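You operate a simulated robot arm through the tools that you are given. There is no shell and no other tool. Be economical: measure what you need, move in short steps, check, and stop when the job is done.

Carry out the task below with a simulated robot arm. There is one attempt and no reset: what you move stays moved.

TASK
Press the blue gauge button to switch it on.
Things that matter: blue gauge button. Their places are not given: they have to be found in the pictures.

It is judged by the outcome, as a careful person would: the job done as asked, and still so three seconds after it is handed in. It fails if anything else is knocked over, pushed out of place, dropped, spilled or broken.

THE ROBOT
A 7-joint arm with a two-finger parallel gripper, fixed in place. Base frame: the origin is at the foot of the arm, x ahead of it, y to its left, z up. Lengths are in m, angles in degrees, forces in N, time in s.
Its first joint turns from -66.0 to 66.0 degrees. Payload 2.5 kg.
Tool frame: the origin (TCP) lies between the finger pads and is the grasp point; the fingertips stand 0.023 m ahead of it; z points along the fingers, y is the line along which they close. The gripper opens to 0.094 m. The fingers are 0.038 m wide and 0.01 m thick; the gripper's body (0.054 by 0.096 m) begins 0.039 m behind the TCP.
Orientation is told as [roll, pitch, yaw] about the base's x, y, z axes, in that order, counted from this pose: with the fingers straight down and closing along the base's y, the tool's x points along the base's -x, its y along +y and its z along -z.

THE INTERFACE
- The arm moves only by the tool send_rows. Its argument "series" is a list of rows, each a list of 3 entries, a list of its own where there are three numbers: the shift along the tool's x, y, z in units of 50 mm (1.0 is 50 mm), then the turn, a rotation vector about the tool's x, y, z in units of 8 degrees (1.0 is 8 degrees), then the closure, from 0 (fully open) to 1 (shut). In form: [[[dx, dy, dz], [wx, wy, wz], gripper], ...]. A call has 1 to 20 rows; each row shifts and turns the commanded pose from where the row before left it, along the tool's axes as they then stand. A call with a number of a shift or a turn outside -1 to 1 is refused whole. A row lasts 0.2 s, in which the tool goes at most 0.05 m and 8.6 degrees; a call with a longer step from one row to the next is refused whole, and so is a gripper value outside its range. A pose out of reach is approached as far as the arm can. The call stops where the force on the tool passes 40 N (or 10 N more than at its start, if that is more) or the arm is blocked; 0.2 s more then pass. The fingers move at their own pace (about 0.108 m/s each) and stop on an object; they squeeze with about 27 N. The grip force told is the motor's: it shows also when the fingers shut on nothing. Time passes only in rows, and 0.2 s behind the last, so rows that do not move let the fingers close. It gives the time, the measured TCP pose, the force on the tool (base axes), the opening and the grip force at its end, in the units of the frame above (readings bear some noise).
- Cameras (640 x 400 px; columns grow to the right, rows downward): "scene" is fixed at [0.0876, -0.3816, 0.5635]; the picture's right is [0.97, -0.25, 0.00], its down [-0.10, -0.40, -0.91] and it looks along [0.22, 0.88, -0.41] (base axes); focal length 312 px, centre (320, 200). "wrist" rides on the gripper at [-0.039, 0, -0.044] in the tool frame; the picture's right is [0.00, -1.00, 0.00], its down [0.97, 0.00, -0.24] and it looks along [0.24, 0.00, 0.97] (tool axes); focal length 218 px, centre (320, 200).
- snapshot(camera): a new picture of that camera. No time passes.
- point_at(camera, pixels): for up to 12 pixels [column, row] of the newest picture of that camera ("zoom" is the newest enlarged one), the place [x, y, z] in the base frame of the surface seen there, good to about 0.002 m, but the place of the scene camera against the robot may be out by one fixed shift of up to 0.012 m in any direction. No time passes.
- zoom(camera, box): a new picture of the part [left, top, right, bottom] of that camera's present view, enlarged. No time passes.
- close_job(): hands the job in; it is judged then, once.

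Work in short steps. Measure before you move; look again where a grasp or a placing could have gone wrong, and mend it. You have 60 turns and 26 pictures in all, the two below and enlarged ones among them. Open the gripper and draw the arm clear of the work before you hand the job in, unless the task says otherwise; then end with one line.

The tools are called after ">>>" as name(argument=value, ...) on one line, values as JSON. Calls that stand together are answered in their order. send_rows: Moves the arm, as the interface text tells. Its arguments: {"type":"object","properties":{"series":{"type":"array","items":{"type":"array"}}},"required":["series"]} The other tools are called the same way: snapshot (camera) takes a picture; point_at (camera, pixels) gives the place of the surface under pixels of a picture; zoom (camera, box) takes an enlarged picture of a part of a camera's view; close_job () hands the job in.

At the start:

```text
time: 0.0
tcp_pos: [0.3593, 0.2136, 0.2994]
tool_rot: [0.0, 0.0, 0.0]
contact_force: [0.3, 0.3, -0.1]
grip_width: 0.0942
finger_force: 0.1
```

scene: 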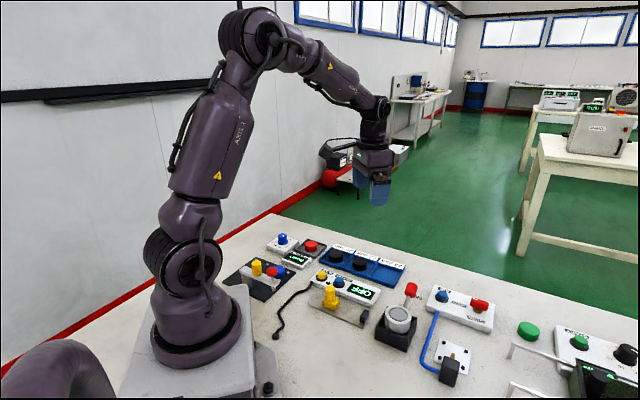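
wrist: 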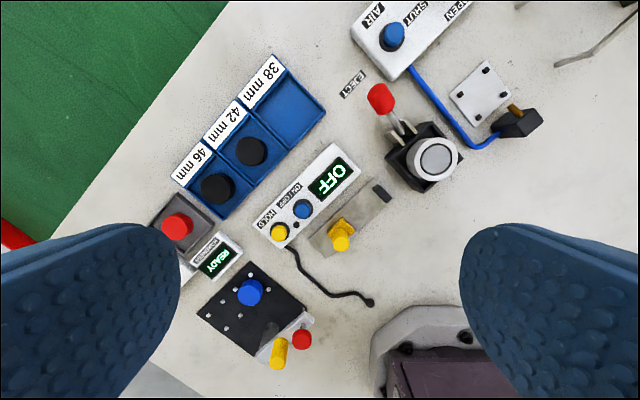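

The box with the "OFF" display has a yellow button near (279,231) and a blue button near (302,208) in the wrist picture. I'll enlarge it and measure.

>>> zoom(camera="wrist", box=[240, 130, 400, 260])

>>> point_at(camera="wrist", pixels=[[302, 208], [279, 231], [294, 225], [330, 178], [341, 240], [310, 225], [250, 292], [392, 36]])

>>> zoom(camera="scene", box=[220, 220, 420, 345])

```text
3.08 times, centred on (320, 195) of wrist
```

zoom: 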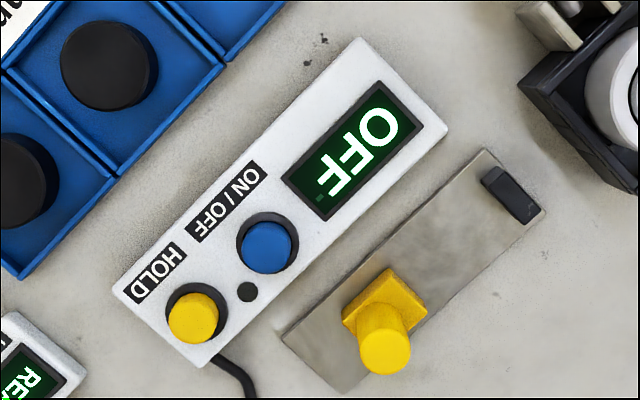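

```text
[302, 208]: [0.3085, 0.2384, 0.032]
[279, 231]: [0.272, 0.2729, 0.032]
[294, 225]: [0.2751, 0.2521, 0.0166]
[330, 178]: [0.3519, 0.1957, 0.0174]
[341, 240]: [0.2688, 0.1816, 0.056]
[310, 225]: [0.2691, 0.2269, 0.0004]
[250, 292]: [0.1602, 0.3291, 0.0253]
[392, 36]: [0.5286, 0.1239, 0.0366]
```

```text
3.20 times, centred on (320, 282) of scene
```

zoom: 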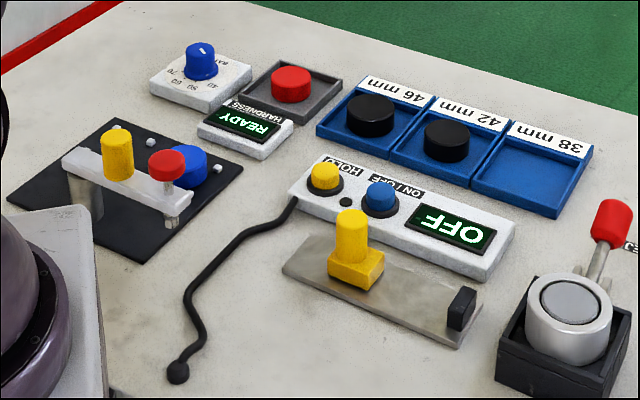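

The wrist camera puts the table near z=0, yet it is stated at about 0.033. I'll cross-check with the scene camera and more table points.

>>> point_at(camera="scene", pixels=[[339, 282], [321.5, 276], [360, 292], [300, 310], [329, 289], [400, 340]])

>>> point_at(camera="wrist", pixels=[[302, 208], [305, 204], [280, 120], [400, 270], [340, 270], [340, 229], [341, 244], [308, 208]])

```text
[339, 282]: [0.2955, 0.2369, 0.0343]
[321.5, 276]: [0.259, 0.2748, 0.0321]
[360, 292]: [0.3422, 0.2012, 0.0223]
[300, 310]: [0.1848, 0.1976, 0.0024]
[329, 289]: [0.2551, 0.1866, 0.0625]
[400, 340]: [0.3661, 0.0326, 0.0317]
```

```text
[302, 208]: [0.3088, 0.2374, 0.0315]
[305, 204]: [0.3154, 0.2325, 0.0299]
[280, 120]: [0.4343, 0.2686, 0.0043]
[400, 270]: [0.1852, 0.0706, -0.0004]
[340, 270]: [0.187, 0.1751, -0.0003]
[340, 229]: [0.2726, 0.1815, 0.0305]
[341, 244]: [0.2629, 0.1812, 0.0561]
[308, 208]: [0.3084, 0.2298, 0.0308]
```

Both cameras agree on about z=0.03 for the button top, with the table near 0. I'll close the fingers, go to about 0.15 m above the button, and measure again.

>>> send_rows(series=[[[0.255, 0.12, 0.75], [0, 0, 0], 1], [[0.255, 0.12, 0.75], [0, 0, 0], 1], [[0.255, 0.12, 0.75], [0, 0, 0], 1], [[0.255, 0.12, 0.75], [0, 0, 0], 1], [[0, 0, 0], [0, 0, 0], 1], [[0, 0, 0], [0, 0, 0], 1]])

>>> snapshot(camera="wrist")

```text
time: 1.4
tcp_pos: [0.3082, 0.2361, 0.15]
tool_rot: [0.0, 0.1, 0.1]
contact_force: [0.2, 0.8, 1.6]
grip_width: 0.0001
finger_force: 27.4
```

```text
21 pictures are left
```

wrist: 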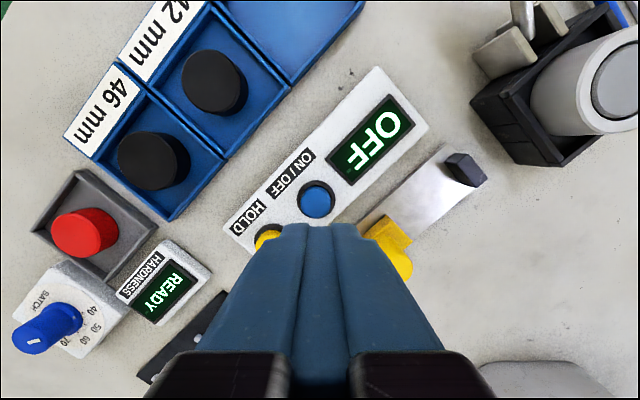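

The blue button is now at about (316,201). I'll measure it again.

>>> point_at(camera="wrist", pixels=[[316, 202], [304, 202], [328, 202], [316, 190], [316, 212], [290, 200], [345, 90], [400, 255], [450, 230]])

```text
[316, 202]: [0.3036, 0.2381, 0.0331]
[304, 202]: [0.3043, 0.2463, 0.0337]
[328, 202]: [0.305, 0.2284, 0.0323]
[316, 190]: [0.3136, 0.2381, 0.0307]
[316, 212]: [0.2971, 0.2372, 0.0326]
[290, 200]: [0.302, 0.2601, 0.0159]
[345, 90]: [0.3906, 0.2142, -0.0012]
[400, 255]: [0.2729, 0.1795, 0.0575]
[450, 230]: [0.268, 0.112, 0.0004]
```

Consistent with the first reading: the button's centre is at (0.304, 0.238) with its top at 0.033, so contact should come at TCP z of about 0.056. I'll go down to 0.066.

>>> send_rows(series=[[[0.09, 0.04, 0.4], [0, 0, 0], 1], [[0, 0, 0.5], [0, 0, 0], 1], [[0, 0, 0.5], [0, 0, 0], 1], [[0, 0, 0.28], [0, 0, 0], 1], [[0, 0, 0], [0, 0, 0], 1]])

>>> zoom(camera="scene", box=[260, 220, 420, 320])

```text
time: 2.6
tcp_pos: [0.306, 0.2366, 0.0645]
tool_rot: [0.0, -0.1, -0.1]
contact_force: [-0.3, 0.0, 0.1]
grip_width: 0.0001
finger_force: 26.7
```

```text
4.00 times, centred on (340, 270) of scene
```

zoom: 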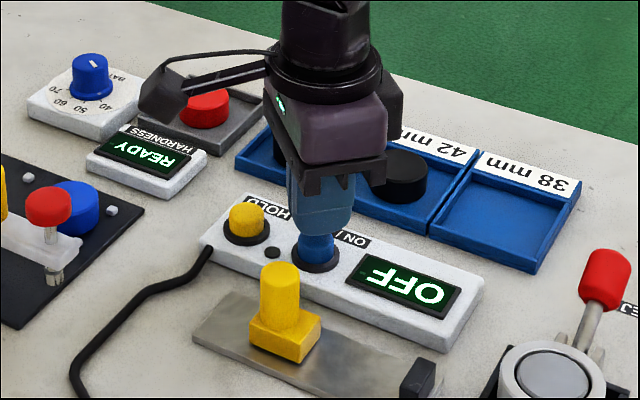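

The fingertips are just above the blue button and centred on it. I'll press down in 2 mm steps.

>>> send_rows(series=[[[0.02, 0.02, 0.06], [0, 0, 0], 1], [[0, 0, 0.06], [0, 0, 0], 1], [[0, 0, 0.04], [0, 0, 0], 1], [[0, 0, 0.04], [0, 0, 0], 1], [[0, 0, 0.04], [0, 0, 0], 1]])

>>> zoom(camera="scene", box=[260, 220, 420, 320])

```text
time: 3.8
tcp_pos: [0.3033, 0.24, 0.053]
tool_rot: [0.0, -0.1, 0.0]
contact_force: [0.2, -1.2, 2.1]
grip_width: 0.0001
finger_force: 26.8
```

```text
4.00 times, centred on (340, 270) of scene
```

zoom: 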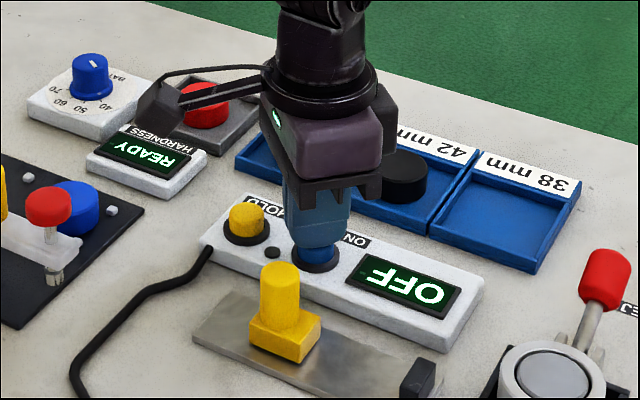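

The force is only 2 N, so contact has just begun, and the display still reads OFF. I'll keep pressing in 1 mm steps.

>>> send_rows(series=[[[0, 0, 0.02], [0, 0, 0], 1], [[0, 0, 0.02], [0, 0, 0], 1], [[0, 0, 0.02], [0, 0, 0], 1]])

>>> zoom(camera="scene", box=[260, 220, 420, 320])

```text
time: 4.6
tcp_pos: [0.3033, 0.2397, 0.0514]
tool_rot: [0.1, -0.1, -0.1]
contact_force: [1.2, -0.6, 4.2]
grip_width: 0.0
finger_force: 26.9
```

```text
4.00 times, centred on (340, 270) of scene
```

zoom: 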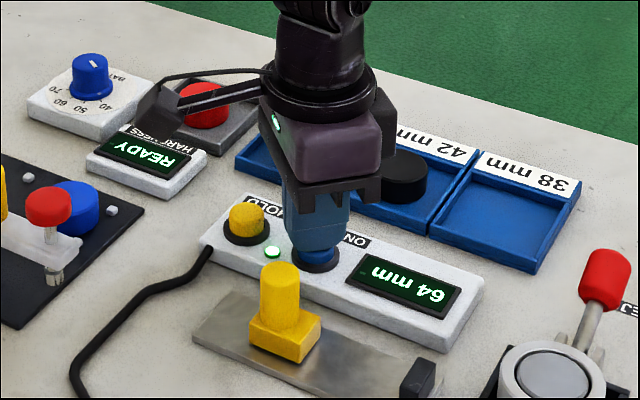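

The display now reads 64 mm and the lamp is lit, so the gauge is on. I'll go straight up, then open the gripper.

>>> send_rows(series=[[[0, 0, -0.3], [0, 0, 0], 1], [[0, 0, -0.7], [0, 0, 0], 1], [[0, 0, -0.8], [0, 0, 0], 1], [[0, 0, -0.8], [0, 0, 0], 1], [[0, 0, -0.8], [0, 0, 0], 0], [[0, 0, -0.8], [0, 0, 0], 0], [[0, 0, 0], [0, 0, 0], 0], [[0, 0, 0], [0, 0, 0], 0]])

>>> snapshot(camera="scene")

>>> zoom(camera="scene", box=[260, 220, 420, 320])

```text
time: 6.4
tcp_pos: [0.3028, 0.2378, 0.2602]
tool_rot: [0.0, 0.0, 0.0]
contact_force: [0.3, 0.0, 0.5]
grip_width: 0.0941
finger_force: 0.1
```

```text
17 pictures are left
```

scene: 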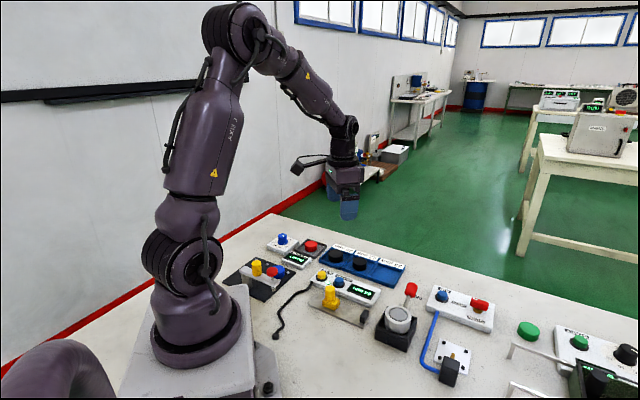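

```text
4.00 times, centred on (340, 270) of scene
```

zoom: 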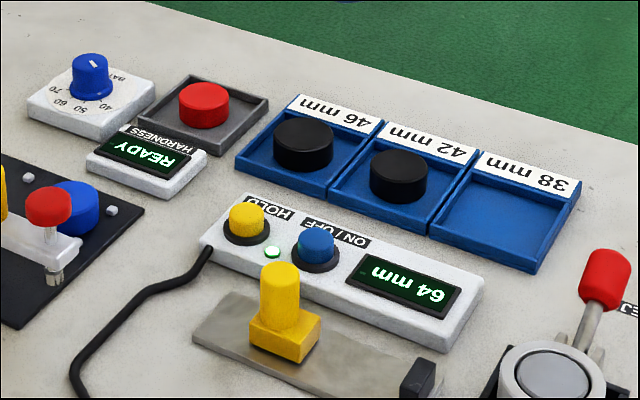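

The gauge is still on (64 mm, lamp lit), nothing else has moved, and the arm is clear with the gripper open. I'm handing it in.

>>> close_job()

```text
The job is handed in.
```

I pressed the blue gauge button once and the gauge is on: its display reads 64 mm, its lamp is lit, and nothing else was moved.
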